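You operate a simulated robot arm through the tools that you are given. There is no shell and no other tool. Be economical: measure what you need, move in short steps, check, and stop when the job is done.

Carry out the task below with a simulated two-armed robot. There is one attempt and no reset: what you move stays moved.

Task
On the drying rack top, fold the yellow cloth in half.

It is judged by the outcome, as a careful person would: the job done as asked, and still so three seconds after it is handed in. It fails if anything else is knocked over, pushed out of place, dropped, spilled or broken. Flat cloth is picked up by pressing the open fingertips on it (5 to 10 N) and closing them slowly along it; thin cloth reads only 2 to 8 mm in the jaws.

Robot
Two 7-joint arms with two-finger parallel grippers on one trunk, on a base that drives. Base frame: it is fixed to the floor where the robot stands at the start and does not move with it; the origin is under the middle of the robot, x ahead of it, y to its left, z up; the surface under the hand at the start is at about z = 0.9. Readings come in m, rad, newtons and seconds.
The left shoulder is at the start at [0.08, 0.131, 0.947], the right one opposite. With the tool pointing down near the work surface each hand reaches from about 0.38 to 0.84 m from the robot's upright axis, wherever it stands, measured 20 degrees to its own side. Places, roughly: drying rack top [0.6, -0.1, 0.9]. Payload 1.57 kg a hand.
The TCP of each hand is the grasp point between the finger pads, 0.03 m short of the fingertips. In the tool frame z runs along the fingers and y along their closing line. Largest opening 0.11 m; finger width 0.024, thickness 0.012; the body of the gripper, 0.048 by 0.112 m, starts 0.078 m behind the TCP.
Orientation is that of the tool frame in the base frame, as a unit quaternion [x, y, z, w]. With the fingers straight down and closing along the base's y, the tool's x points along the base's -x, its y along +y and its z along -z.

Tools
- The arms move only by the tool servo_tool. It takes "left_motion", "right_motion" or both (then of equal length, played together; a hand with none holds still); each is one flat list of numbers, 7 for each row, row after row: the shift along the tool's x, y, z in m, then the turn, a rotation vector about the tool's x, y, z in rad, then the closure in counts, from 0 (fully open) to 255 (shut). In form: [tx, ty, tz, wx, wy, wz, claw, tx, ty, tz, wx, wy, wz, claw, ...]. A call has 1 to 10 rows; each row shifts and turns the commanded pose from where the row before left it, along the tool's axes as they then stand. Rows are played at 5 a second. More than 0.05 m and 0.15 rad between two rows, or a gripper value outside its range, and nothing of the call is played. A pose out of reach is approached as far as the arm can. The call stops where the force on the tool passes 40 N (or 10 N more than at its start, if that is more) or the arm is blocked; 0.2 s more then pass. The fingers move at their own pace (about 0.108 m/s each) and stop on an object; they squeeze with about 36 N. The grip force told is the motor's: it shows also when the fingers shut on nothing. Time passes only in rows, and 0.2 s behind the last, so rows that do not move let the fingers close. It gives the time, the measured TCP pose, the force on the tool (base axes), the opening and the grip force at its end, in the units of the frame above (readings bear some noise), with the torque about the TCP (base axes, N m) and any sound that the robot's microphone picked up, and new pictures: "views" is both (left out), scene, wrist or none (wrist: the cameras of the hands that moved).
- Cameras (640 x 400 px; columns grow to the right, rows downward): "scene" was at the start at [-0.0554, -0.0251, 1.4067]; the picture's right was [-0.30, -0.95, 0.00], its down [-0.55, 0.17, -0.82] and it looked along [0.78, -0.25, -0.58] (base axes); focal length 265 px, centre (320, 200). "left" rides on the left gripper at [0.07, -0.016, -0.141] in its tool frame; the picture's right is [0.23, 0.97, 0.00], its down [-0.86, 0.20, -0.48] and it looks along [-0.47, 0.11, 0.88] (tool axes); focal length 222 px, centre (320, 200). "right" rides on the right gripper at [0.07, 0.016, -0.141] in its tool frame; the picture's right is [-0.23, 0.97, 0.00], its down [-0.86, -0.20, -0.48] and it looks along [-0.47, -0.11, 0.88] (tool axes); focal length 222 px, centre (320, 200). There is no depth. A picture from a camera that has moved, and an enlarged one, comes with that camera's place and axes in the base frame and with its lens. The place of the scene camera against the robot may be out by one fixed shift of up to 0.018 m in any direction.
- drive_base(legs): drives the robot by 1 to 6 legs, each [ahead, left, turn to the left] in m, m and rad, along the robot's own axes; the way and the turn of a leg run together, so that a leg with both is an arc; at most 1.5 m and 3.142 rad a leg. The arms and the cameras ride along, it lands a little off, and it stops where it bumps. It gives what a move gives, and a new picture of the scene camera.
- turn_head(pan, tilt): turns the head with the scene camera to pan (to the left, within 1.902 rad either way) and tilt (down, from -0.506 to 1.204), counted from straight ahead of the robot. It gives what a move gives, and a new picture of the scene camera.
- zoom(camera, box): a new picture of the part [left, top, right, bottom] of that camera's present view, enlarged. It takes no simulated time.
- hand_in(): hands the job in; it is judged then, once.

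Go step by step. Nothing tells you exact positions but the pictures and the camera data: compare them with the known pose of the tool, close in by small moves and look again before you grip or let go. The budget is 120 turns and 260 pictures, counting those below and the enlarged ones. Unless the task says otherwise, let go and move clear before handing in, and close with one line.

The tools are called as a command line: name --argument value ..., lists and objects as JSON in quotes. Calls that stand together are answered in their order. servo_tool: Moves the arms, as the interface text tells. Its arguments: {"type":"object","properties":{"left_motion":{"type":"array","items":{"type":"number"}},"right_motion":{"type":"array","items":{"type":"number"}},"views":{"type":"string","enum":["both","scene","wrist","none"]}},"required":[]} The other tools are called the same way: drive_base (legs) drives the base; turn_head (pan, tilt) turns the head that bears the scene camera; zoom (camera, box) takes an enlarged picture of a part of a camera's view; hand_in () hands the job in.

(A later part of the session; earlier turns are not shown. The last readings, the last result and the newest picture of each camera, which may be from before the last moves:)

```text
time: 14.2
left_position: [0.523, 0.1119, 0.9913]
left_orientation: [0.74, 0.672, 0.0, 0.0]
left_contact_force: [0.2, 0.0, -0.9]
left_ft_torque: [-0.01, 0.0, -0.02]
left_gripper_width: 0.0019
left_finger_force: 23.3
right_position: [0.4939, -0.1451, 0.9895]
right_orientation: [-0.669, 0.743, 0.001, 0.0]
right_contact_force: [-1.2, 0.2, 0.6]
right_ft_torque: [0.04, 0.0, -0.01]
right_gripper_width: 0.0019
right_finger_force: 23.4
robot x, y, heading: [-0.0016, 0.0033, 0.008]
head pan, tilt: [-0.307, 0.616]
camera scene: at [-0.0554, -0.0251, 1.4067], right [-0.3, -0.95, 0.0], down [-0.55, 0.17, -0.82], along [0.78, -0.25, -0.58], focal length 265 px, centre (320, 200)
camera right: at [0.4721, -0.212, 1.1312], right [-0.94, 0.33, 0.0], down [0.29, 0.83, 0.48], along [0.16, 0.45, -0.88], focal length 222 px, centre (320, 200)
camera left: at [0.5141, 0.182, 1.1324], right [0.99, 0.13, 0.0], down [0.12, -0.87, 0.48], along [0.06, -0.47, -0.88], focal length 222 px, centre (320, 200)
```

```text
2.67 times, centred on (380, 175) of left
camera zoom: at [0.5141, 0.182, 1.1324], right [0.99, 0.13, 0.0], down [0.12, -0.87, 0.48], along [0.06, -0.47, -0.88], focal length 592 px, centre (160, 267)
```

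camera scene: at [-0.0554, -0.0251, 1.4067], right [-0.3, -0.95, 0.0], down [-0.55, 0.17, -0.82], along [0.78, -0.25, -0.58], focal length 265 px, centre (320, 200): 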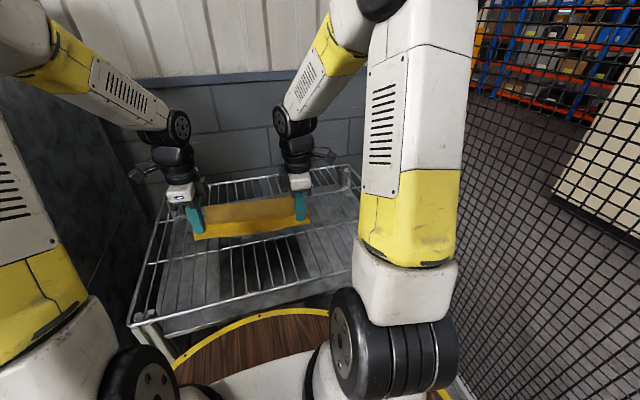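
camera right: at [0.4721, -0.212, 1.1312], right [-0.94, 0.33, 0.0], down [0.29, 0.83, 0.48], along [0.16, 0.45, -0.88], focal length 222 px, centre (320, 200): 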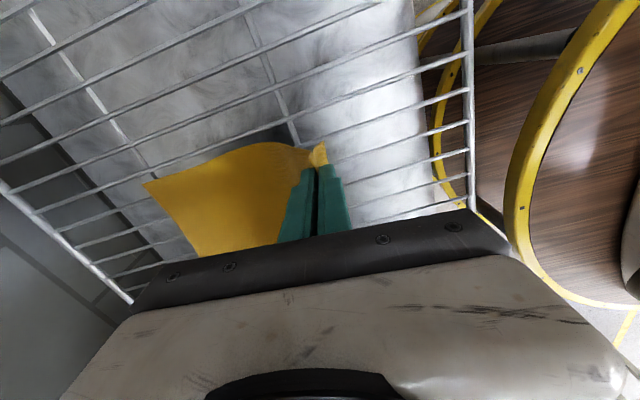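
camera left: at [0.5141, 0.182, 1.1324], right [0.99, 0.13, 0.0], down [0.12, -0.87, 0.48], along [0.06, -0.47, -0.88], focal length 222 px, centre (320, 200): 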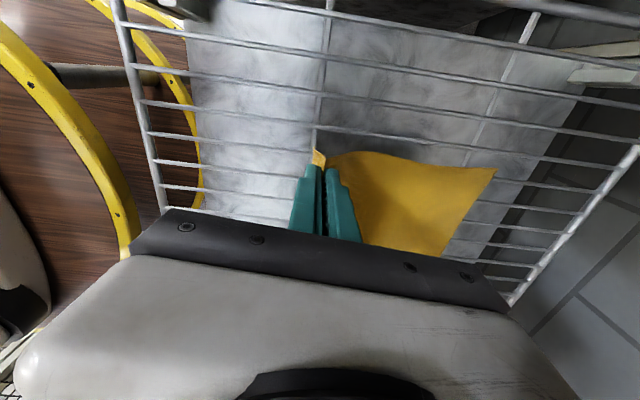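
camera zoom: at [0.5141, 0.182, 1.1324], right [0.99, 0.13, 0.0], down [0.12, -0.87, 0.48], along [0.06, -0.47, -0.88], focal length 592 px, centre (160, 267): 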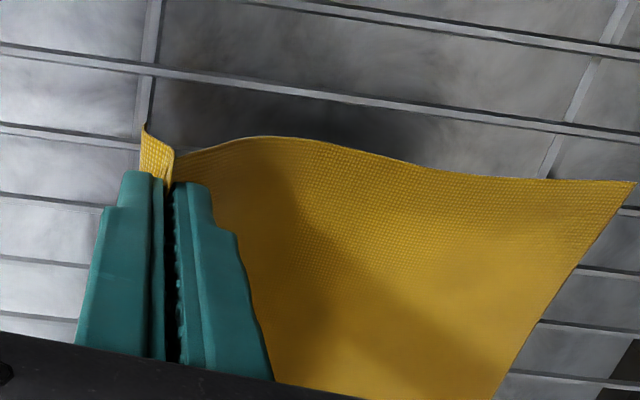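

The lower layer is lying back now. I fold forward again on the tighter arc, about 10 cm radius around x≈0.58.

servo_tool --left_motion '[0, 0.012, -0.025, 0, 0, 0, 255, 0, 0.02, -0.013, 0, 0, 0, 255, 0, 0.025, -0.004, 0, 0, 0, 255, 0, 0.025, 0.004, 0, 0, 0, 255, 0, 0.025, 0.01, 0, 0, 0, 255, 0, 0.02, 0.016, 0, 0, 0, 255, 0, 0.015, 0.017, 0, 0, 0, 255, 0, 0.011, 0.018, 0, 0, 0, 255, 0, 0.007, 0.012, 0, 0, 0, 255]' --right_motion '[0, -0.012, -0.025, 0, 0, 0, 255, 0, -0.02, -0.013, 0, 0, 0, 255, 0, -0.025, -0.004, 0, 0, 0, 255, 0, -0.025, 0.004, 0, 0, 0, 255, 0, -0.025, 0.01, 0, 0, 0, 255, 0, -0.02, 0.016, 0, 0, 0, 255, 0, -0.015, 0.017, 0, 0, 0, 255, 0, -0.011, 0.018, 0, 0, 0, 255, 0, -0.007, 0.012, 0, 0, 0, 255]' --views "scene"

zoom --camera "scene" --box '[170, 140, 350, 260]'

zoom --camera "left" --box '[200, 100, 440, 250]'

zoom --camera "right" --box '[200, 100, 440, 250]'

```text
time: 16.2
left_position: [0.6801, 0.0952, 0.9556]
left_orientation: [0.74, 0.672, 0.0, 0.0]
left_contact_force: [-0.2, -0.5, 0.7]
left_ft_torque: [0.02, -0.03, 0.0]
left_gripper_width: 0.002
left_finger_force: 23.9
right_position: [0.6537, -0.1629, 0.9556]
right_orientation: [-0.669, 0.743, 0.0, 0.0]
right_contact_force: [-0.4, 0.3, 0.0]
right_ft_torque: [0.03, -0.02, 0.0]
right_gripper_width: 0.0022
right_finger_force: 23.4
robot x, y, heading: [0.0009, -0.0025, 0.005]
head pan, tilt: [-0.307, 0.616]
camera scene: at [-0.0557, -0.0251, 1.4067], right [-0.3, -0.95, 0.0], down [-0.55, 0.17, -0.82], along [0.78, -0.25, -0.58], focal length 265 px, centre (320, 200)
```

scene: 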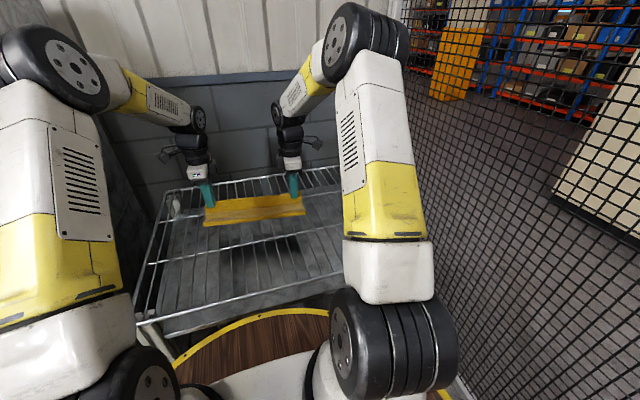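

```text
3.33 times, centred on (260, 200) of scene
camera zoom: at [-0.0557, -0.0251, 1.4067], right [-0.3, -0.95, 0.0], down [-0.55, 0.17, -0.82], along [0.78, -0.25, -0.58], focal length 884 px, centre (520, 200)
```

zoom: 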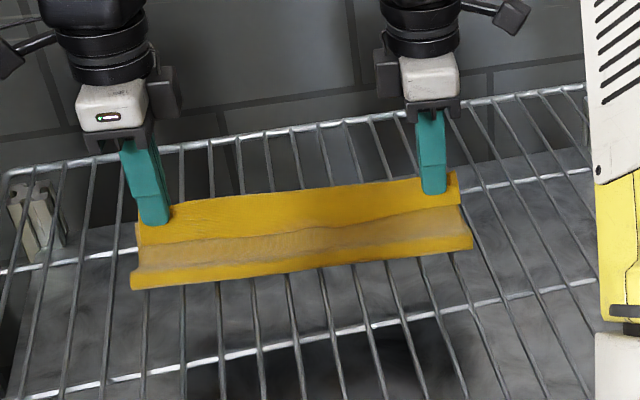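

```text
2.67 times, centred on (320, 175) of left
camera zoom: at [0.6726, 0.1657, 1.0969], right [0.99, 0.13, 0.0], down [0.12, -0.87, 0.48], along [0.06, -0.47, -0.88], focal length 592 px, centre (320, 267)
```

zoom: 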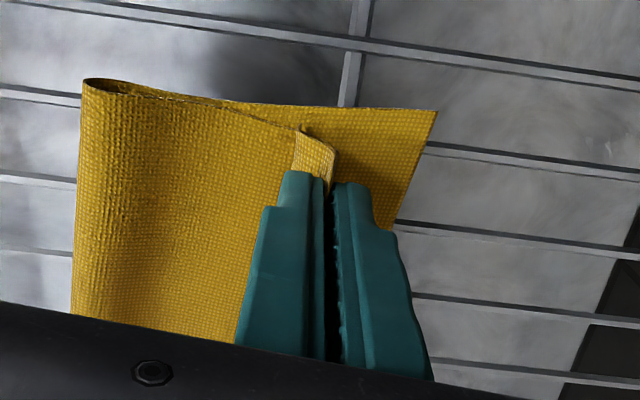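

```text
2.67 times, centred on (320, 175) of right
camera zoom: at [0.63, -0.2293, 1.0961], right [-0.94, 0.33, 0.0], down [0.29, 0.83, 0.48], along [0.16, 0.45, -0.88], focal length 592 px, centre (320, 267)
```

zoom: 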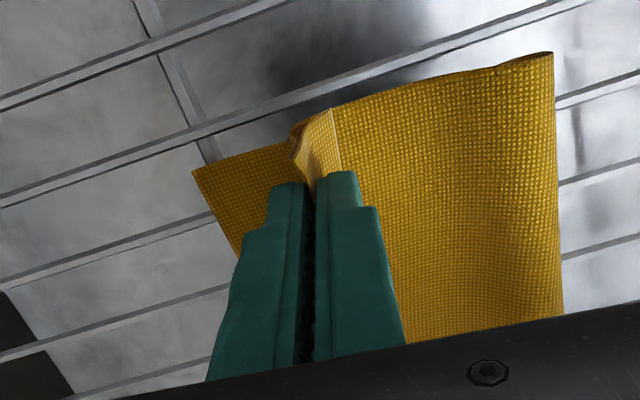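

The loop is tight now: the fold line is at x≈0.60 and both pinches are about 4 cm short of the far edge, so the edges should match once the flap unrolls. I lower gently and open slowly.

servo_tool --left_motion '[0, 0.002, 0.008, 0, 0, 0, 255, 0, 0.001, 0.008, 0, 0, 0, 255, 0, 0, 0, 0, 0, 0, 255, 0, 0, 0, 0, 0, 0, 240, 0, 0, 0, 0, 0, 0, 225, 0, 0, -0.003, 0, 0, 0, 210, 0, 0, -0.003, 0, 0, 0, 200]' --right_motion '[0, -0.001, 0.008, 0, 0, 0, 255, 0, 0, 0.008, 0, 0, 0, 255, 0, 0, 0, 0, 0, 0, 255, 0, 0, 0, 0, 0, 0, 240, 0, 0, 0, 0, 0, 0, 225, 0, 0, -0.003, 0, 0, 0, 210, 0, 0, -0.003, 0, 0, 0, 200]' --views "none"

zoom --camera "scene" --box '[170, 140, 350, 260]'

zoom --camera "left" --box '[200, 100, 440, 250]'

zoom --camera "right" --box '[200, 100, 440, 250]'

```text
time: 17.8
left_position: [0.685, 0.0951, 0.9462]
left_orientation: [0.74, 0.673, 0.0, 0.0]
left_contact_force: [-0.3, -0.7, 0.2]
left_ft_torque: [0.0, -0.01, 0.01]
left_gripper_width: 0.0237
left_finger_force: 0.1
right_position: [0.6552, -0.1622, 0.9446]
right_orientation: [-0.669, 0.743, 0.0, 0.0]
right_contact_force: [-0.5, -0.1, 0.3]
right_ft_torque: [0.01, 0.0, 0.02]
right_gripper_width: 0.0241
right_finger_force: 0.1
robot x, y, heading: [-0.0027, 0.001, -0.002]
head pan, tilt: [-0.307, 0.616]
```

```text
3.33 times, centred on (260, 200) of scene
camera zoom: at [-0.0553, -0.0251, 1.4067], right [-0.3, -0.95, 0.0], down [-0.55, 0.17, -0.82], along [0.78, -0.25, -0.58], focal length 884 px, centre (520, 200)
```

zoom: 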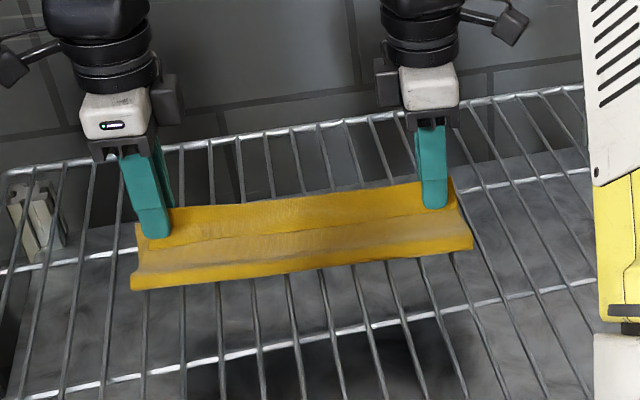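

```text
2.67 times, centred on (320, 175) of left
camera zoom: at [0.6767, 0.1655, 1.0871], right [0.99, 0.13, 0.0], down [0.12, -0.87, 0.48], along [0.06, -0.47, -0.88], focal length 592 px, centre (320, 267)
```

zoom: 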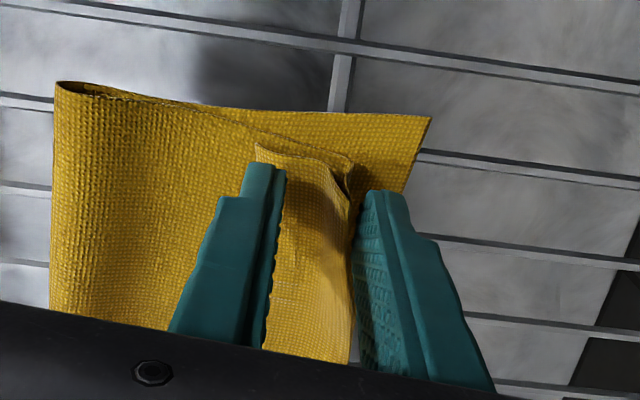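

```text
2.67 times, centred on (320, 175) of right
camera zoom: at [0.6319, -0.2287, 1.0857], right [-0.94, 0.33, 0.0], down [0.29, 0.83, 0.48], along [0.16, 0.45, -0.88], focal length 592 px, centre (320, 267)
```

zoom: 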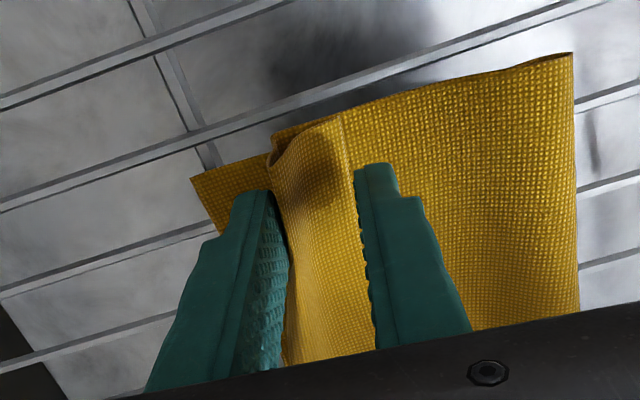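

The flap is still turned back on top, and each near finger now sits just behind its edge. I lower slightly and push forward with the near fingers while opening, to flip the flap over toward the far edge.

servo_tool --left_motion '[0, 0, 0.004, 0, 0, 0, 200, 0, 0.006, 0, 0, 0, 0, 200, 0, 0.006, 0, 0, 0, 0, 200, 0, 0.01, -0.001, 0, 0, 0, 180, 0, 0.01, -0.002, 0, 0, 0, 160, 0, 0.01, -0.002, 0, 0, 0, 130]' --right_motion '[0, 0, 0.003, 0, 0, 0, 200, 0, -0.006, 0, 0, 0, 0, 200, 0, -0.006, 0, 0, 0, 0, 200, 0, -0.01, -0.001, 0, 0, 0, 180, 0, -0.01, -0.002, 0, 0, 0, 160, 0, -0.01, -0.002, 0, 0, 0, 130]' --views "none"

zoom --camera "scene" --box '[170, 140, 350, 260]'

zoom --camera "left" --box '[160, 60, 480, 260]'

zoom --camera "right" --box '[160, 60, 480, 260]'

```text
time: 19.2
left_position: [0.7259, 0.0933, 0.9459]
left_orientation: [0.74, 0.673, 0.0, 0.0]
left_contact_force: [0.3, 0.2, -0.8]
left_ft_torque: [-0.04, -0.05, -0.05]
left_gripper_width: 0.0541
left_finger_force: 0.0
right_position: [0.6973, -0.1665, 0.947]
right_orientation: [-0.669, 0.743, 0.0, 0.0]
right_contact_force: [-1.0, 0.2, 0.5]
right_ft_torque: [-0.02, 0.0, -0.01]
right_gripper_width: 0.0541
right_finger_force: 0.0
robot x, y, heading: [0.0014, -0.0002, 0.002]
head pan, tilt: [-0.307, 0.616]
```

```text
3.33 times, centred on (260, 200) of scene
camera zoom: at [-0.0555, -0.0251, 1.4067], right [-0.3, -0.95, 0.0], down [-0.55, 0.17, -0.82], along [0.78, -0.25, -0.58], focal length 884 px, centre (520, 200)
```

zoom: 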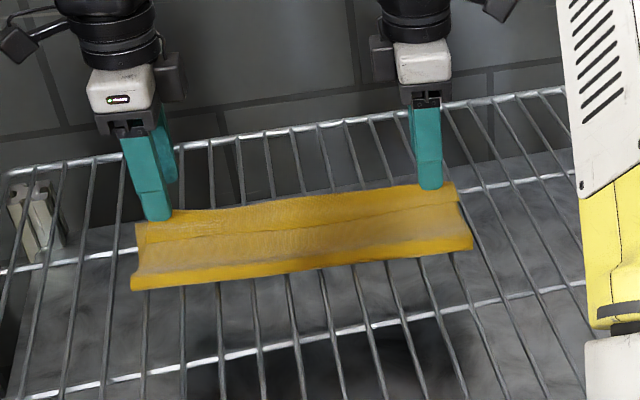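

```text
2.00 times, centred on (320, 160) of left
camera zoom: at [0.7182, 0.1629, 1.0883], right [0.99, 0.13, 0.0], down [0.12, -0.87, 0.48], along [0.06, -0.47, -0.88], focal length 444 px, centre (320, 280)
```

zoom: 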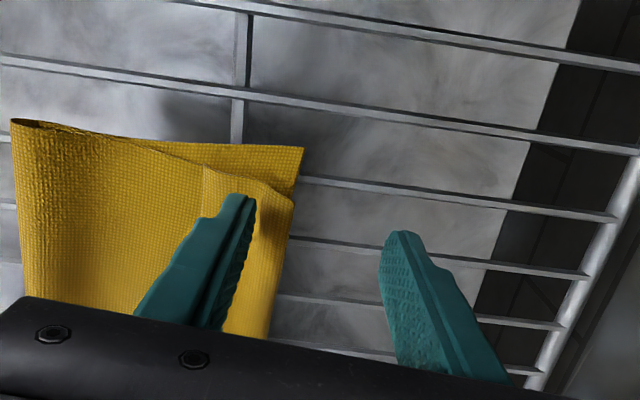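

```text
2.00 times, centred on (320, 160) of right
camera zoom: at [0.6753, -0.2328, 1.0888], right [-0.94, 0.33, 0.0], down [0.29, 0.83, 0.48], along [0.16, 0.45, -0.88], focal length 444 px, centre (320, 280)
```

zoom: 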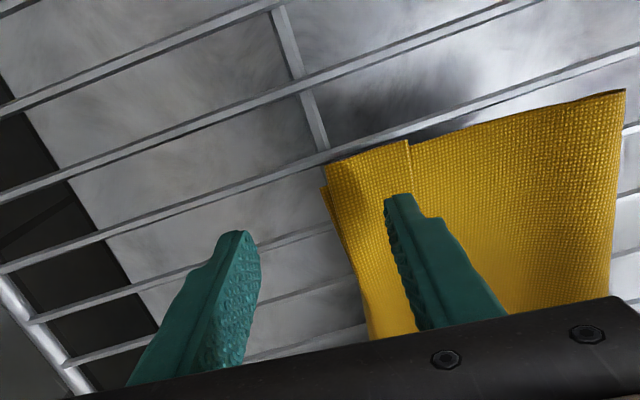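

The near fingers slid over the flap: about 3.5 cm of hem is still turned back on top, with its edge at x≈0.677 (left) and 0.655 (right). I lift and get over the flap edge, ready to pinch only that top hem and flip it forward.

servo_tool --left_motion '[0, 0, -0.02, 0, 0, 0, 130, 0, -0.01, -0.015, 0, 0, 0, 160, 0, -0.015, 0, 0, 0, 0, 185, 0, -0.015, 0, 0, 0, 0, 200, 0, 0, 0, 0, 0, 0, 200]' --right_motion '[0, 0, -0.02, 0, 0, 0, 130, 0, 0.01, -0.015, 0, 0, 0, 160, 0, 0.01, 0, 0, 0, 0, 185, 0, 0.011, 0, 0, 0, 0, 200, 0, 0, 0, 0, 0, 0, 200]' --views "none"

zoom --camera "scene" --box '[190, 150, 320, 240]'

zoom --camera "left" --box '[200, 90, 440, 240]'

zoom --camera "right" --box '[200, 90, 440, 240]'

```text
time: 20.4
left_position: [0.6859, 0.0954, 0.9813]
left_orientation: [0.74, 0.672, 0.0, 0.0]
left_contact_force: [0.1, -0.4, 0.5]
left_ft_torque: [-0.02, 0.03, 0.02]
left_gripper_width: 0.0238
left_finger_force: 0.1
right_position: [0.6665, -0.1622, 0.9825]
right_orientation: [-0.67, 0.743, 0.0, 0.0]
right_contact_force: [0.2, -0.1, 0.6]
right_ft_torque: [0.01, 0.0, 0.0]
right_gripper_width: 0.0237
right_finger_force: 0.0
robot x, y, heading: [-0.0005, -0.0041, 0.003]
head pan, tilt: [-0.307, 0.616]
```

```text
4.44 times, centred on (255, 195) of scene
camera zoom: at [-0.0553, -0.0251, 1.4067], right [-0.3, -0.95, 0.0], down [-0.55, 0.17, -0.82], along [0.78, -0.25, -0.58], focal length 1178 px, centre (609, 222)
```

zoom: 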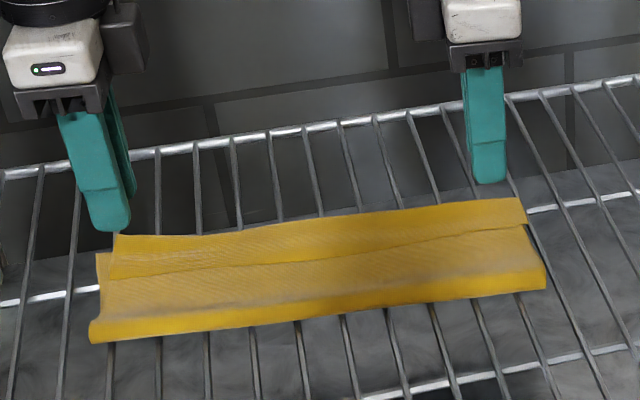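

```text
2.67 times, centred on (320, 165) of left
camera zoom: at [0.6781, 0.1659, 1.1229], right [0.99, 0.13, 0.0], down [0.12, -0.87, 0.48], along [0.06, -0.47, -0.88], focal length 592 px, centre (320, 293)
```

zoom: 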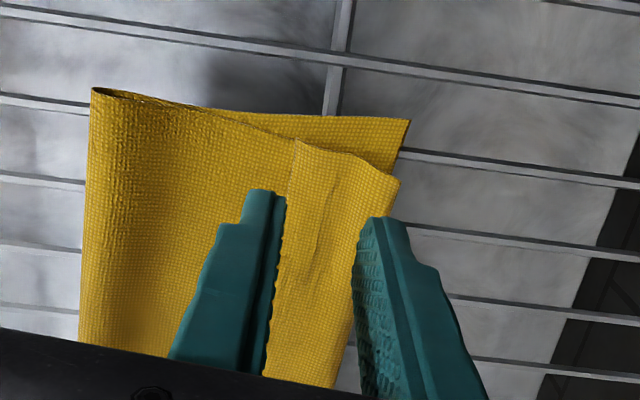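

```text
2.67 times, centred on (320, 165) of right
camera zoom: at [0.6441, -0.2293, 1.1226], right [-0.94, 0.33, 0.0], down [0.29, 0.83, 0.48], along [0.16, 0.45, -0.88], focal length 592 px, centre (320, 293)
```

zoom: 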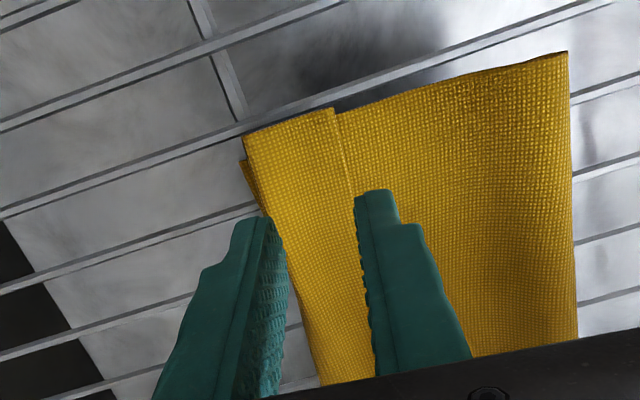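

Now the hem is clear: 3.7 cm wide, edge just in front of each near finger, with far fingers over the hem. I lower to light contact, where the thicker side meets the far finger first.

servo_tool --left_motion '[0, 0, 0.02, 0, 0, 0, 200, 0, 0, 0.018, 0, 0, 0, 200, 0, 0, 0.004, 0, 0, 0, 200]' --right_motion '[0, 0, 0.02, 0, 0, 0, 200, 0, 0, 0.018, 0, 0, 0, 200, 0, 0, 0.004, 0, 0, 0, 200]' --views "none"

servo_tool --left_motion '[0, 0, 0.0025, 0, 0, 0, 200]' --right_motion '[0, 0, 0.0025, 0, 0, 0, 200]' --views "none"

servo_tool --left_motion '[0, 0, 0.0015, 0, 0, 0, 200]' --right_motion '[0, 0, 0.0015, 0, 0, 0, 200]' --views "none"

```text
time: 21.2
left_position: [0.6877, 0.0956, 0.9402]
left_orientation: [0.74, 0.672, 0.0, 0.0]
left_contact_force: [0.4, -0.3, 0.4]
left_ft_torque: [-0.01, -0.03, -0.04]
left_gripper_width: 0.024
left_finger_force: 0.1
right_position: [0.6651, -0.1629, 0.939]
right_orientation: [-0.67, 0.742, 0.0, 0.001]
right_contact_force: [-0.5, 0.8, -0.2]
right_ft_torque: [0.01, -0.05, 0.03]
right_gripper_width: 0.0238
right_finger_force: 0.0
robot x, y, heading: [-0.0002, -0.0015, 0.001]
head pan, tilt: [-0.307, 0.616]
```

```text
time: 21.6
left_position: [0.6865, 0.0949, 0.9362]
left_orientation: [0.74, 0.673, -0.001, 0.0]
left_contact_force: [0.4, 0.1, 0.3]
left_ft_torque: [0.03, -0.02, -0.02]
left_gripper_width: 0.0237
left_finger_force: 0.0
right_position: [0.6657, -0.1637, 0.9378]
right_orientation: [-0.669, 0.743, 0.0, 0.0]
right_contact_force: [-0.1, -0.3, -0.8]
right_ft_torque: [0.02, 0.02, -0.02]
right_gripper_width: 0.0237
right_finger_force: 0.2
robot x, y, heading: [-0.0035, 0.0001, -0.001]
head pan, tilt: [-0.307, 0.616]
```

```text
time: 22.0
left_position: [0.6877, 0.0947, 0.9345]
left_orientation: [0.74, 0.672, 0.0, -0.001]
left_contact_force: [-0.1, 1.2, 0.0]
left_ft_torque: [0.02, -0.01, -0.03]
left_gripper_width: 0.0237
left_finger_force: 0.0
right_position: [0.6651, -0.1636, 0.9351]
right_orientation: [-0.67, 0.743, 0.0, 0.0]
right_contact_force: [0.3, 0.0, 0.1]
right_ft_torque: [0.0, -0.05, -0.02]
right_gripper_width: 0.0238
right_finger_force: 0.0
robot x, y, heading: [0.0016, -0.0012, 0.002]
head pan, tilt: [-0.307, 0.616]
```

servo_tool --left_motion '[0, 0, 0.0015, 0, 0, 0, 200]' --right_motion '[0, 0, 0.0015, 0, 0, 0, 200]' --views "none"

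zoom --camera "left" --box '[200, 90, 440, 240]'

zoom --camera "right" --box '[200, 90, 440, 240]'

```text
time: 22.4
left_position: [0.6863, 0.0946, 0.933]
left_orientation: [0.74, 0.672, 0.0, 0.0]
left_contact_force: [0.4, 0.2, -0.4]
left_ft_torque: [0.03, 0.02, 0.02]
left_gripper_width: 0.0237
left_finger_force: 0.1
right_position: [0.6647, -0.1632, 0.9346]
right_orientation: [-0.67, 0.743, 0.0, 0.0]
right_contact_force: [0.4, 0.3, 0.1]
right_ft_torque: [0.01, 0.01, 0.04]
right_gripper_width: 0.0238
right_finger_force: 0.0
robot x, y, heading: [0.0008, -0.0007, -0.003]
head pan, tilt: [-0.307, 0.616]
```

```text
2.67 times, centred on (320, 165) of left
camera zoom: at [0.6783, 0.1655, 1.0759], right [0.99, 0.13, 0.0], down [0.12, -0.87, 0.48], along [0.06, -0.47, -0.88], focal length 592 px, centre (320, 293)
```

zoom: 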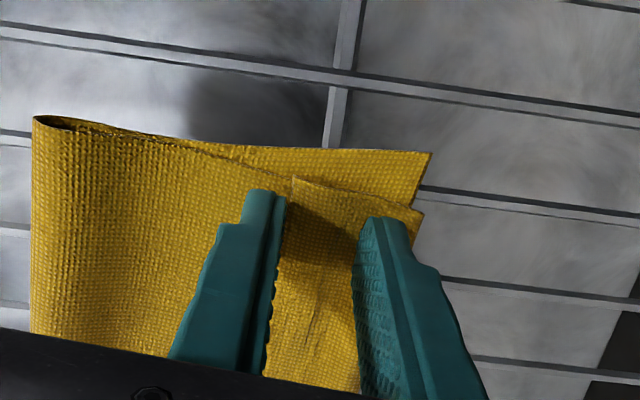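

```text
2.67 times, centred on (320, 165) of right
camera zoom: at [0.6424, -0.2302, 1.0752], right [-0.94, 0.33, 0.0], down [0.29, 0.83, 0.48], along [0.16, 0.45, -0.88], focal length 592 px, centre (320, 293)
```

zoom: 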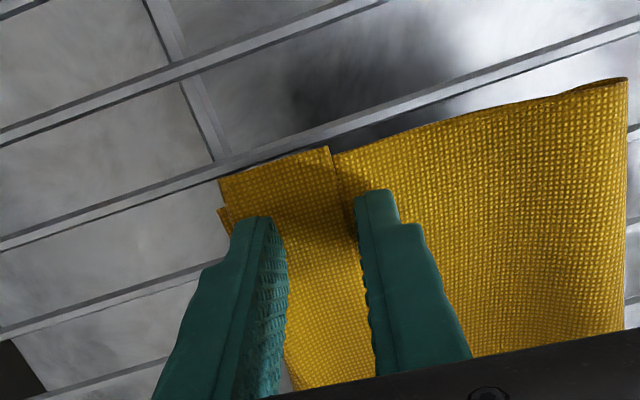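

There is no contact yet and the alignment is as wanted, so I keep going down in 1 mm steps.

servo_tool --left_motion '[0, 0, 0.001, 0, 0, 0, 200]' --right_motion '[0, 0, 0.0015, 0, 0, 0, 200]' --views "none"

servo_tool --left_motion '[0, 0, 0.001, 0, 0, 0, 200]' --right_motion '[0, 0, 0.001, 0, 0, 0, 200]' --views "none"

```text
time: 22.8
left_position: [0.6865, 0.0945, 0.9329]
left_orientation: [0.74, 0.672, 0.001, 0.0]
left_contact_force: [0.0, 0.2, 0.1]
left_ft_torque: [-0.02, 0.01, -0.02]
left_gripper_width: 0.0235
left_finger_force: 0.1
right_position: [0.6649, -0.164, 0.9319]
right_orientation: [-0.669, 0.743, -0.001, -0.001]
right_contact_force: [-0.2, -0.2, 1.9]
right_ft_torque: [0.0, -0.03, -0.01]
right_gripper_width: 0.0239
right_finger_force: 0.0
robot x, y, heading: [-0.0014, -0.0019, 0.0]
head pan, tilt: [-0.307, 0.616]
```

```text
time: 23.2
left_position: [0.687, 0.0947, 0.9321]
left_orientation: [0.74, 0.673, 0.0, 0.0]
left_contact_force: [0.5, -0.3, 2.3]
left_ft_torque: [0.0, -0.02, -0.02]
left_gripper_width: 0.0238
left_finger_force: 0.1
right_position: [0.6655, -0.1631, 0.9317]
right_orientation: [-0.669, 0.743, -0.001, 0.001]
right_contact_force: [-1.9, 0.4, 6.4]
right_ft_torque: [-0.04, -0.05, -0.01]
right_gripper_width: 0.023
right_finger_force: 0.1
robot x, y, heading: [-0.0005, 0.0028, 0.003]
head pan, tilt: [-0.307, 0.616]
```

Contact is made: right 6.4 N, left 2.3 N. I add a touch on the left and close slowly.

servo_tool --left_motion '[0, 0, 0.0005, 0, 0, 0, 200, 0, 0, 0, 0, 0, 0, 207, 0, 0, 0, 0, 0, 0, 214, 0, 0, 0, 0, 0, 0, 221, 0, 0, 0, 0, 0, 0, 228, 0, 0, 0, 0, 0, 0, 235, 0, 0, 0, 0, 0, 0, 242, 0, 0, 0, 0, 0, 0, 255, 0, 0, 0, 0, 0, 0, 255]' --right_motion '[0, 0, -0.0002, 0, 0, 0, 200, 0, 0, 0, 0, 0, 0, 207, 0, 0, 0, 0, 0, 0, 214, 0, 0, 0, 0, 0, 0, 221, 0, 0, 0, 0, 0, 0, 228, 0, 0, 0, 0, 0, 0, 235, 0, 0, 0, 0, 0, 0, 242, 0, 0, 0, 0, 0, 0, 255, 0, 0, 0, 0, 0, 0, 255]' --views "none"

zoom --camera "left" --box '[200, 90, 440, 240]'

zoom --camera "right" --box '[200, 90, 440, 240]'

```text
time: 25.2
left_position: [0.6863, 0.0945, 0.9322]
left_orientation: [0.74, 0.672, 0.0, 0.001]
left_contact_force: [2.4, -2.1, 22.0]
left_ft_torque: [0.07, -0.27, -0.01]
left_gripper_width: 0.0029
left_finger_force: 24.3
right_position: [0.6661, -0.1625, 0.933]
right_orientation: [-0.669, 0.744, 0.001, 0.0]
right_contact_force: [0.9, 0.2, 3.5]
right_ft_torque: [-0.01, -0.03, -0.02]
right_gripper_width: 0.0019
right_finger_force: 23.1
robot x, y, heading: [-0.002, 0.0011, 0.004]
head pan, tilt: [-0.307, 0.616]
```

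```text
2.67 times, centred on (320, 165) of left
camera zoom: at [0.678, 0.1653, 1.0738], right [0.99, 0.13, 0.0], down [0.12, -0.87, 0.48], along [0.07, -0.47, -0.88], focal length 592 px, centre (320, 293)
```

zoom: 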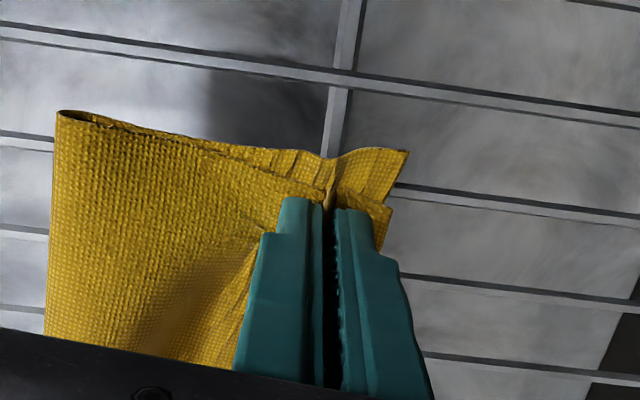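

```text
2.67 times, centred on (320, 165) of right
camera zoom: at [0.6428, -0.2303, 1.0734], right [-0.94, 0.33, 0.0], down [0.29, 0.83, 0.48], along [0.16, 0.45, -0.88], focal length 592 px, centre (320, 293)
```

zoom: 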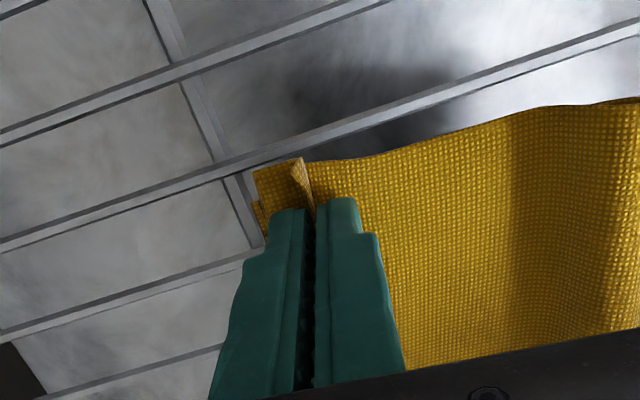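

The right hand has just the hem, but the left (2.9 mm, 22 N) seems to have pinched several layers. I reopen the left and try again with lighter pressure while the right holds still.

servo_tool --left_motion '[0, 0, 0, 0, 0, 0, 230, 0, 0, 0, 0, 0, 0, 215, 0, 0, -0.004, 0, 0, 0, 200, 0, 0, -0.015, 0, 0, 0, 200, 0, 0, -0.015, 0, 0, 0, 200]' --views "none"

zoom --camera "left" --box '[200, 90, 440, 240]'

zoom --camera "scene" --box '[190, 150, 320, 240]'

```text
time: 26.4
left_position: [0.6859, 0.0946, 0.9644]
left_orientation: [0.74, 0.672, 0.001, 0.0]
left_contact_force: [-0.4, -0.2, 0.4]
left_ft_torque: [0.0, -0.01, 0.01]
left_gripper_width: 0.0238
left_finger_force: 0.1
right_position: [0.665, -0.1638, 0.9326]
right_orientation: [-0.669, 0.743, 0.0, 0.0]
right_contact_force: [-0.6, 0.1, 6.9]
right_ft_torque: [-0.06, -0.03, -0.03]
right_gripper_width: 0.0021
right_finger_force: 23.3
robot x, y, heading: [-0.0002, 0.0011, 0.001]
head pan, tilt: [-0.307, 0.616]
```

```text
2.67 times, centred on (320, 165) of left
camera zoom: at [0.6781, 0.1657, 1.1071], right [0.99, 0.13, 0.0], down [0.12, -0.87, 0.48], along [0.06, -0.47, -0.88], focal length 592 px, centre (320, 293)
```

zoom: 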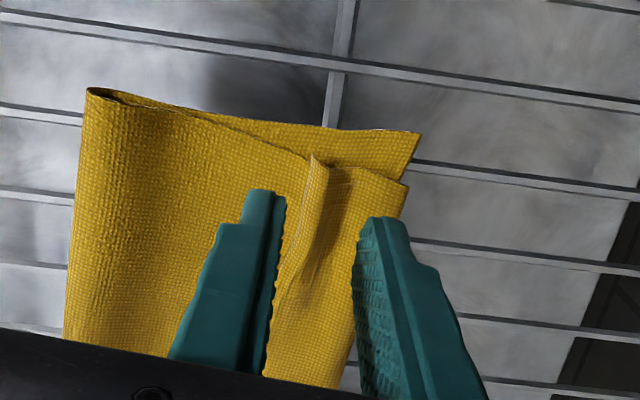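

```text
4.44 times, centred on (255, 195) of scene
camera zoom: at [-0.0555, -0.025, 1.4067], right [-0.3, -0.95, 0.0], down [-0.55, 0.17, -0.82], along [0.78, -0.25, -0.58], focal length 1178 px, centre (609, 222)
```

zoom: 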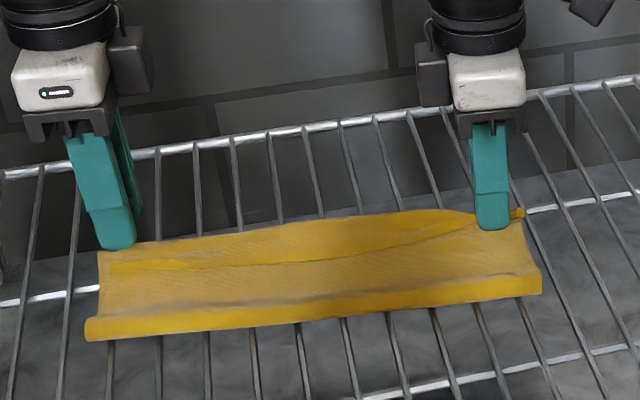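

Helpfully, the hem edge on the left now stands up as a lip between the open fingers. I lower without pressing and close on the lip.

servo_tool --left_motion '[0, 0, 0.015, 0, 0, 0, 200, 0, 0, 0.0145, 0, 0, 0, 200, 0, 0, 0.0005, 0, 0, 0, 200, 0, 0, 0, 0, 0, 0, 210, 0, 0, 0, 0, 0, 0, 220, 0, 0, 0, 0, 0, 0, 230, 0, 0, 0, 0, 0, 0, 240, 0, 0, 0, 0, 0, 0, 255, 0, 0, 0, 0, 0, 0, 255]' --views "none"

zoom --camera "left" --box '[200, 90, 440, 240]'

```text
time: 28.4
left_position: [0.687, 0.0953, 0.9351]
left_orientation: [0.741, 0.672, 0.0, 0.0]
left_contact_force: [0.0, -0.2, 0.1]
left_ft_torque: [0.03, 0.01, -0.01]
left_gripper_width: 0.0017
left_finger_force: 23.6
right_position: [0.6653, -0.1635, 0.9315]
right_orientation: [-0.669, 0.743, 0.0, 0.0]
right_contact_force: [-0.4, -0.2, 8.2]
right_ft_torque: [-0.03, -0.04, 0.03]
right_gripper_width: 0.002
right_finger_force: 24.2
robot x, y, heading: [0.0022, 0.0016, -0.004]
head pan, tilt: [-0.307, 0.616]
```

```text
2.67 times, centred on (320, 165) of left
camera zoom: at [0.6788, 0.1656, 1.0776], right [0.99, 0.13, 0.0], down [0.12, -0.87, 0.48], along [0.06, -0.47, -0.88], focal length 592 px, centre (320, 293)
```

zoom: 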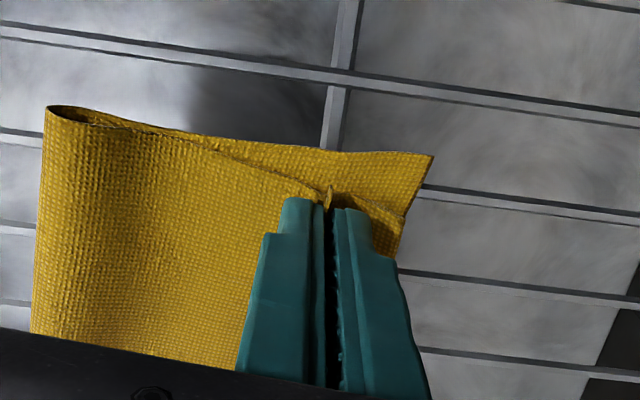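

The left now appears to hold only the hem lip. I lift both slightly to check.

servo_tool --left_motion '[0, 0.003, -0.012, 0, 0, 0, 255, 0, 0.003, -0.012, 0, 0, 0, 255]' --right_motion '[0, -0.003, -0.014, 0, 0, 0, 255, 0, -0.003, -0.014, 0, 0, 0, 255]' --views "none"

zoom --camera "left" --box '[200, 90, 440, 240]'

zoom --camera "right" --box '[200, 90, 440, 240]'

zoom --camera "scene" --box '[190, 150, 320, 240]'

```text
time: 29.0
left_position: [0.6932, 0.0941, 0.9596]
left_orientation: [0.74, 0.672, 0.001, 0.0]
left_contact_force: [0.6, 0.1, -0.1]
left_ft_torque: [0.0, 0.0, 0.01]
left_gripper_width: 0.0019
left_finger_force: 23.7
right_position: [0.6717, -0.1642, 0.96]
right_orientation: [-0.669, 0.743, 0.001, -0.001]
right_contact_force: [0.5, 0.6, -0.4]
right_ft_torque: [-0.01, 0.01, 0.01]
right_gripper_width: 0.0019
right_finger_force: 23.5
robot x, y, heading: [-0.0026, 0.0026, -0.002]
head pan, tilt: [-0.307, 0.616]
```

```text
2.67 times, centred on (320, 165) of left
camera zoom: at [0.6844, 0.1643, 1.1013], right [0.99, 0.13, 0.0], down [0.12, -0.87, 0.48], along [0.06, -0.47, -0.88], focal length 592 px, centre (320, 293)
```

zoom: 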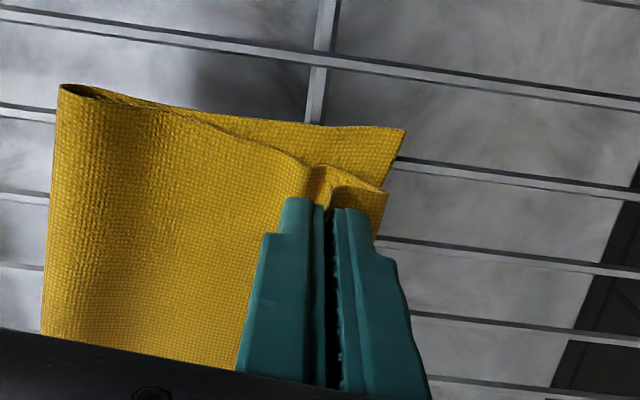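

```text
2.67 times, centred on (320, 165) of right
camera zoom: at [0.6495, -0.2313, 1.1009], right [-0.94, 0.33, 0.0], down [0.29, 0.83, 0.48], along [0.16, 0.45, -0.88], focal length 592 px, centre (320, 293)
```

zoom: 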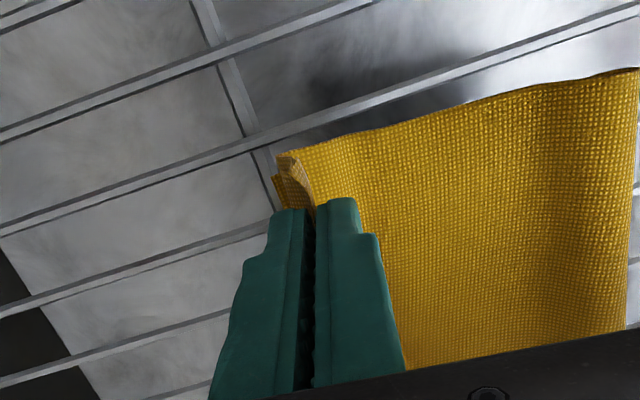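

```text
4.44 times, centred on (255, 195) of scene
camera zoom: at [-0.0552, -0.0251, 1.4067], right [-0.3, -0.95, 0.0], down [-0.55, 0.17, -0.82], along [0.78, -0.25, -0.58], focal length 1178 px, centre (609, 222)
```

zoom: 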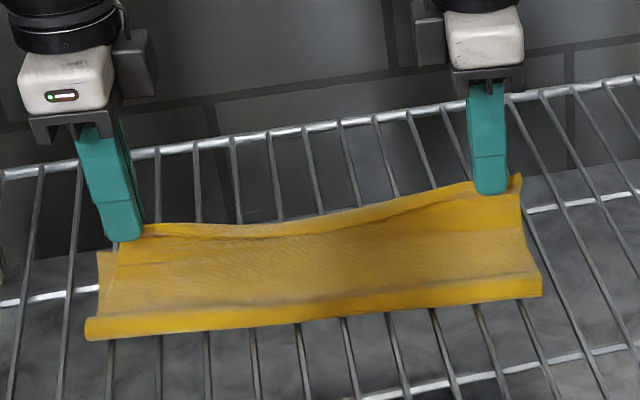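

Right is clean; left is not clear yet. I raise further and look again.

servo_tool --left_motion '[0, 0.005, -0.012, 0, 0, 0, 255, 0, 0.005, -0.012, 0, 0, 0, 255]' --right_motion '[0, -0.005, -0.012, 0, 0, 0, 255, 0, -0.005, -0.012, 0, 0, 0, 255]' --views "none"

zoom --camera "left" --box '[240, 110, 400, 210]'

zoom --camera "right" --box '[240, 110, 400, 210]'

zoom --camera "scene" --box '[190, 150, 320, 240]'

```text
time: 29.6
left_position: [0.7033, 0.0933, 0.9831]
left_orientation: [0.74, 0.673, -0.001, 0.001]
left_contact_force: [-0.1, 1.1, 0.4]
left_ft_torque: [0.04, -0.01, 0.04]
left_gripper_width: 0.002
left_finger_force: 23.1
right_position: [0.6811, -0.1661, 0.9835]
right_orientation: [-0.669, 0.743, 0.0, 0.001]
right_contact_force: [-0.3, 0.5, -0.1]
right_ft_torque: [-0.02, -0.01, 0.02]
right_gripper_width: 0.0019
right_finger_force: 23.7
robot x, y, heading: [0.0009, 0.0002, 0.002]
head pan, tilt: [-0.307, 0.616]
```

```text
4.00 times, centred on (320, 160) of left
camera zoom: at [0.6952, 0.1639, 1.1253], right [0.99, 0.13, 0.0], down [0.12, -0.87, 0.48], along [0.06, -0.47, -0.88], focal length 888 px, centre (320, 360)
```

zoom: 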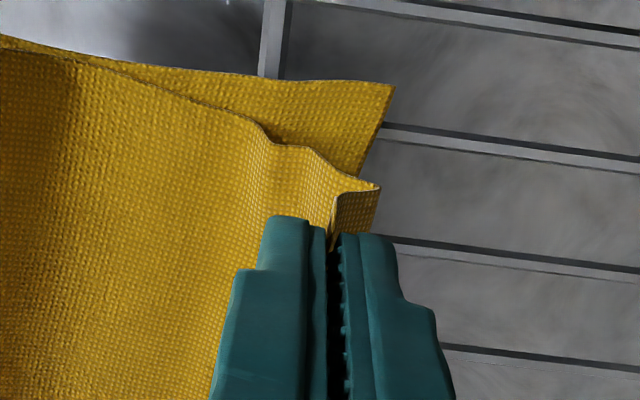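

```text
4.00 times, centred on (320, 160) of right
camera zoom: at [0.6585, -0.2318, 1.1247], right [-0.94, 0.33, 0.0], down [0.29, 0.83, 0.48], along [0.16, 0.45, -0.88], focal length 888 px, centre (320, 360)
```

zoom: 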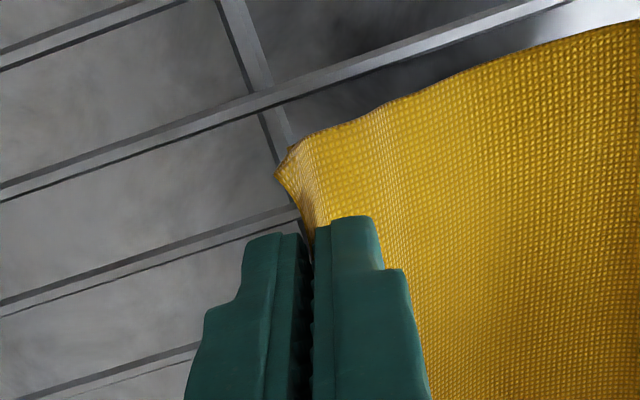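

```text
4.44 times, centred on (255, 195) of scene
camera zoom: at [-0.0553, -0.0251, 1.4067], right [-0.3, -0.95, 0.0], down [-0.55, 0.17, -0.82], along [0.78, -0.25, -0.58], focal length 1178 px, centre (609, 222)
```

zoom: 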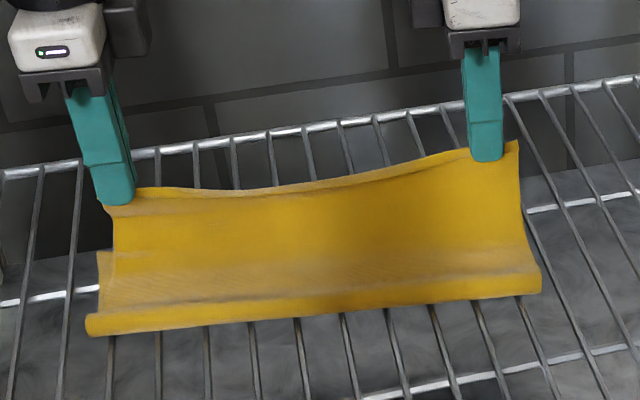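

Both hands now hold the hem right at its edge; on the left a small loop still has to pull out. I take both hands up and back so the hem straightens and the lower layer lies back toward the middle.

servo_tool --left_motion '[0, 0, -0.03, 0, 0, 0, 255, 0, -0.03, -0.025, 0, 0, 0, 255, 0, -0.035, -0.015, 0, 0, 0, 255, 0, -0.035, 0, 0, 0, 0, 255, 0, -0.035, 0.007, 0, 0, 0, 255, 0, -0.03, 0.015, 0, 0, 0, 255, 0, 0, 0, 0, 0, 0, 255]' --right_motion '[0, 0, -0.03, 0, 0, 0, 255, 0, 0.03, -0.025, 0, 0, 0, 255, 0, 0.035, -0.015, 0, 0, 0, 255, 0, 0.035, 0, 0, 0, 0, 255, 0, 0.035, 0.007, 0, 0, 0, 255, 0, 0.03, 0.015, 0, 0, 0, 255, 0, 0, 0, 0, 0, 0, 255]' --views "wrist"

zoom --camera "scene" --box '[170, 140, 350, 260]'

```text
time: 31.2
left_position: [0.5376, 0.1096, 1.031]
left_orientation: [0.739, 0.673, 0.0, 0.0]
left_contact_force: [-0.9, -0.2, 0.3]
left_ft_torque: [0.05, 0.03, 0.01]
left_gripper_width: 0.0016
left_finger_force: 23.4
right_position: [0.5173, -0.1466, 1.0318]
right_orientation: [-0.669, 0.743, 0.0, 0.0]
right_contact_force: [0.6, -0.2, -0.2]
right_ft_torque: [0.03, 0.05, -0.01]
right_gripper_width: 0.0019
right_finger_force: 23.7
robot x, y, heading: [0.0022, 0.0016, 0.003]
head pan, tilt: [-0.307, 0.616]
camera right: at [0.4952, -0.2127, 1.1729], right [-0.94, 0.33, 0.0], down [0.29, 0.83, 0.48], along [0.16, 0.45, -0.88], focal length 222 px, centre (320, 200)
camera left: at [0.5294, 0.1812, 1.1733], right [0.99, 0.13, 0.0], down [0.12, -0.87, 0.48], along [0.06, -0.47, -0.88], focal length 222 px, centre (320, 200)
```

right: 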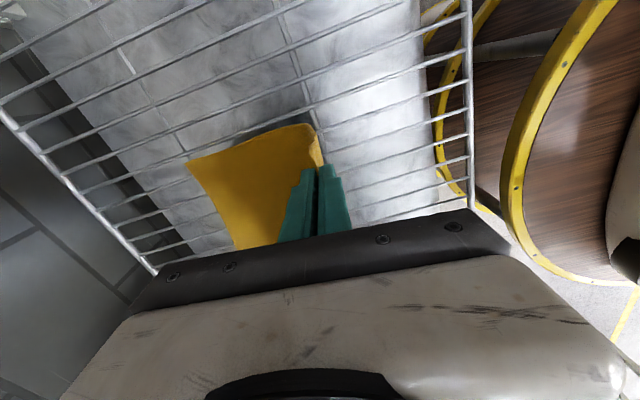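
left: 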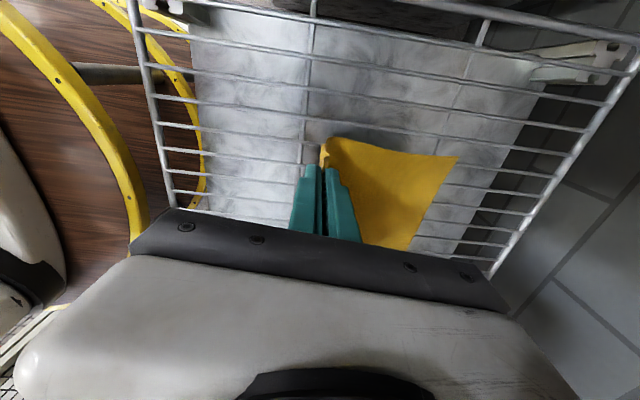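

```text
3.33 times, centred on (260, 200) of scene
camera zoom: at [-0.0554, -0.0251, 1.4067], right [-0.3, -0.95, 0.0], down [-0.55, 0.17, -0.82], along [0.78, -0.25, -0.58], focal length 884 px, centre (520, 200)
```

zoom: 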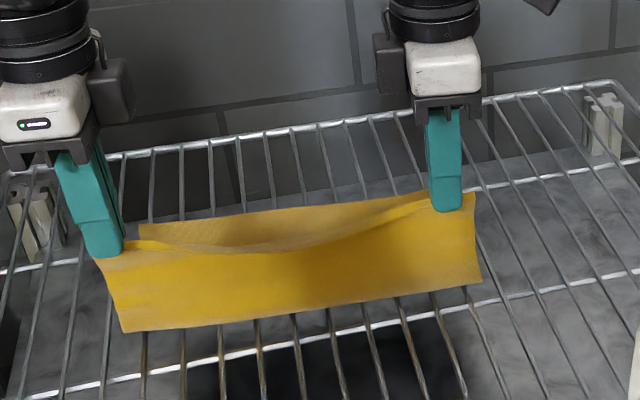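

Both hands now hold the near edge itself with a clean curtain; the lower layer runs from x≈0.55 to 0.71. I fold forward on an arc around the middle (x≈0.578, radius 0.13).

servo_tool --left_motion '[0, 0.017, -0.02, 0, 0, 0, 255, 0, 0.025, -0.008, 0, 0, 0, 255, 0, 0.025, 0.003, 0, 0, 0, 255, 0, 0.025, 0.008, 0, 0, 0, 255, 0, 0.022, 0.013, 0, 0, 0, 255, 0, 0.02, 0.017, 0, 0, 0, 255, 0, 0.016, 0.021, 0, 0, 0, 255, 0, 0.011, 0.022, 0, 0, 0, 255, 0, 0.006, 0.02, 0, 0, 0, 255, 0, 0, 0, 0, 0, 0, 255]' --right_motion '[0, -0.017, -0.02, 0, 0, 0, 255, 0, -0.025, -0.008, 0, 0, 0, 255, 0, -0.025, 0.003, 0, 0, 0, 255, 0, -0.025, 0.008, 0, 0, 0, 255, 0, -0.022, 0.013, 0, 0, 0, 255, 0, -0.02, 0.017, 0, 0, 0, 255, 0, -0.016, 0.021, 0, 0, 0, 255, 0, -0.01, 0.022, 0, 0, 0, 255, 0, -0.005, 0.02, 0, 0, 0, 255, 0, 0, 0, 0, 0, 0, 255]' --views "none"

zoom --camera "scene" --box '[170, 140, 350, 260]'

zoom --camera "left" --box '[160, 80, 480, 280]'

zoom --camera "right" --box '[160, 80, 480, 280]'

```text
time: 33.4
left_position: [0.7049, 0.0934, 0.956]
left_orientation: [0.74, 0.672, 0.0, 0.0]
left_contact_force: [0.2, -0.2, -0.6]
left_ft_torque: [-0.01, 0.01, 0.0]
left_gripper_width: 0.0017
left_finger_force: 24.3
right_position: [0.6836, -0.1666, 0.9555]
right_orientation: [-0.669, 0.744, 0.0, 0.0]
right_contact_force: [-0.3, 0.2, -0.1]
right_ft_torque: [0.01, -0.02, 0.01]
right_gripper_width: 0.0021
right_finger_force: 23.7
robot x, y, heading: [-0.0004, -0.0034, 0.002]
head pan, tilt: [-0.307, 0.616]
```

```text
3.33 times, centred on (260, 200) of scene
camera zoom: at [-0.0553, -0.0251, 1.4067], right [-0.3, -0.95, 0.0], down [-0.55, 0.17, -0.82], along [0.78, -0.25, -0.58], focal length 884 px, centre (520, 200)
```

zoom: 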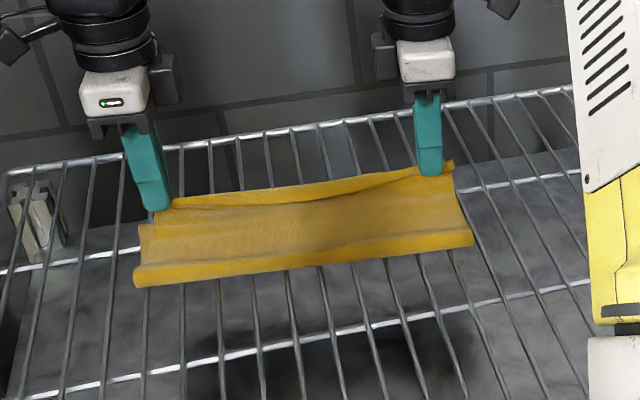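

```text
2.00 times, centred on (320, 180) of left
camera zoom: at [0.6963, 0.1646, 1.0971], right [0.99, 0.13, 0.0], down [0.12, -0.87, 0.48], along [0.06, -0.47, -0.88], focal length 444 px, centre (320, 240)
```

zoom: 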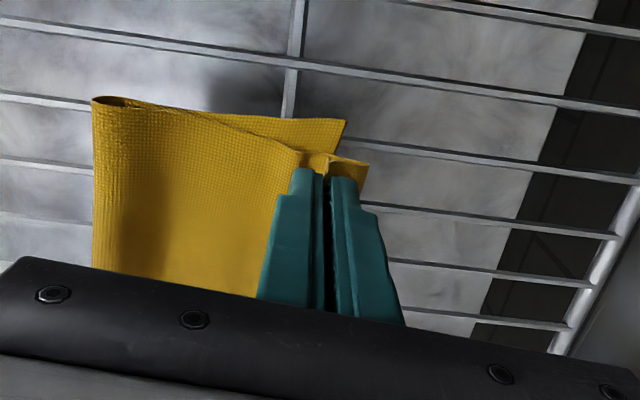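

```text
2.00 times, centred on (320, 180) of right
camera zoom: at [0.661, -0.2332, 1.0972], right [-0.94, 0.33, 0.0], down [0.29, 0.83, 0.48], along [0.16, 0.45, -0.88], focal length 444 px, centre (320, 240)
```

zoom: 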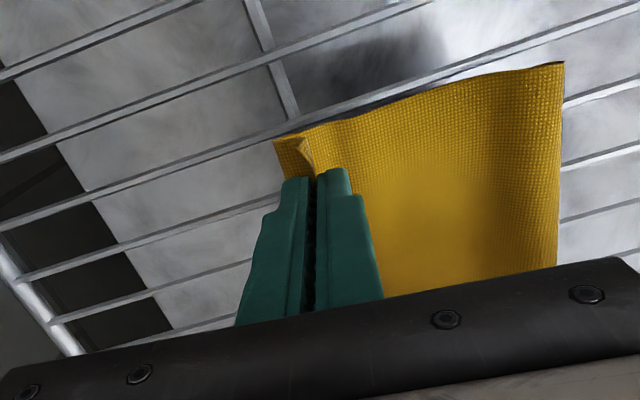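

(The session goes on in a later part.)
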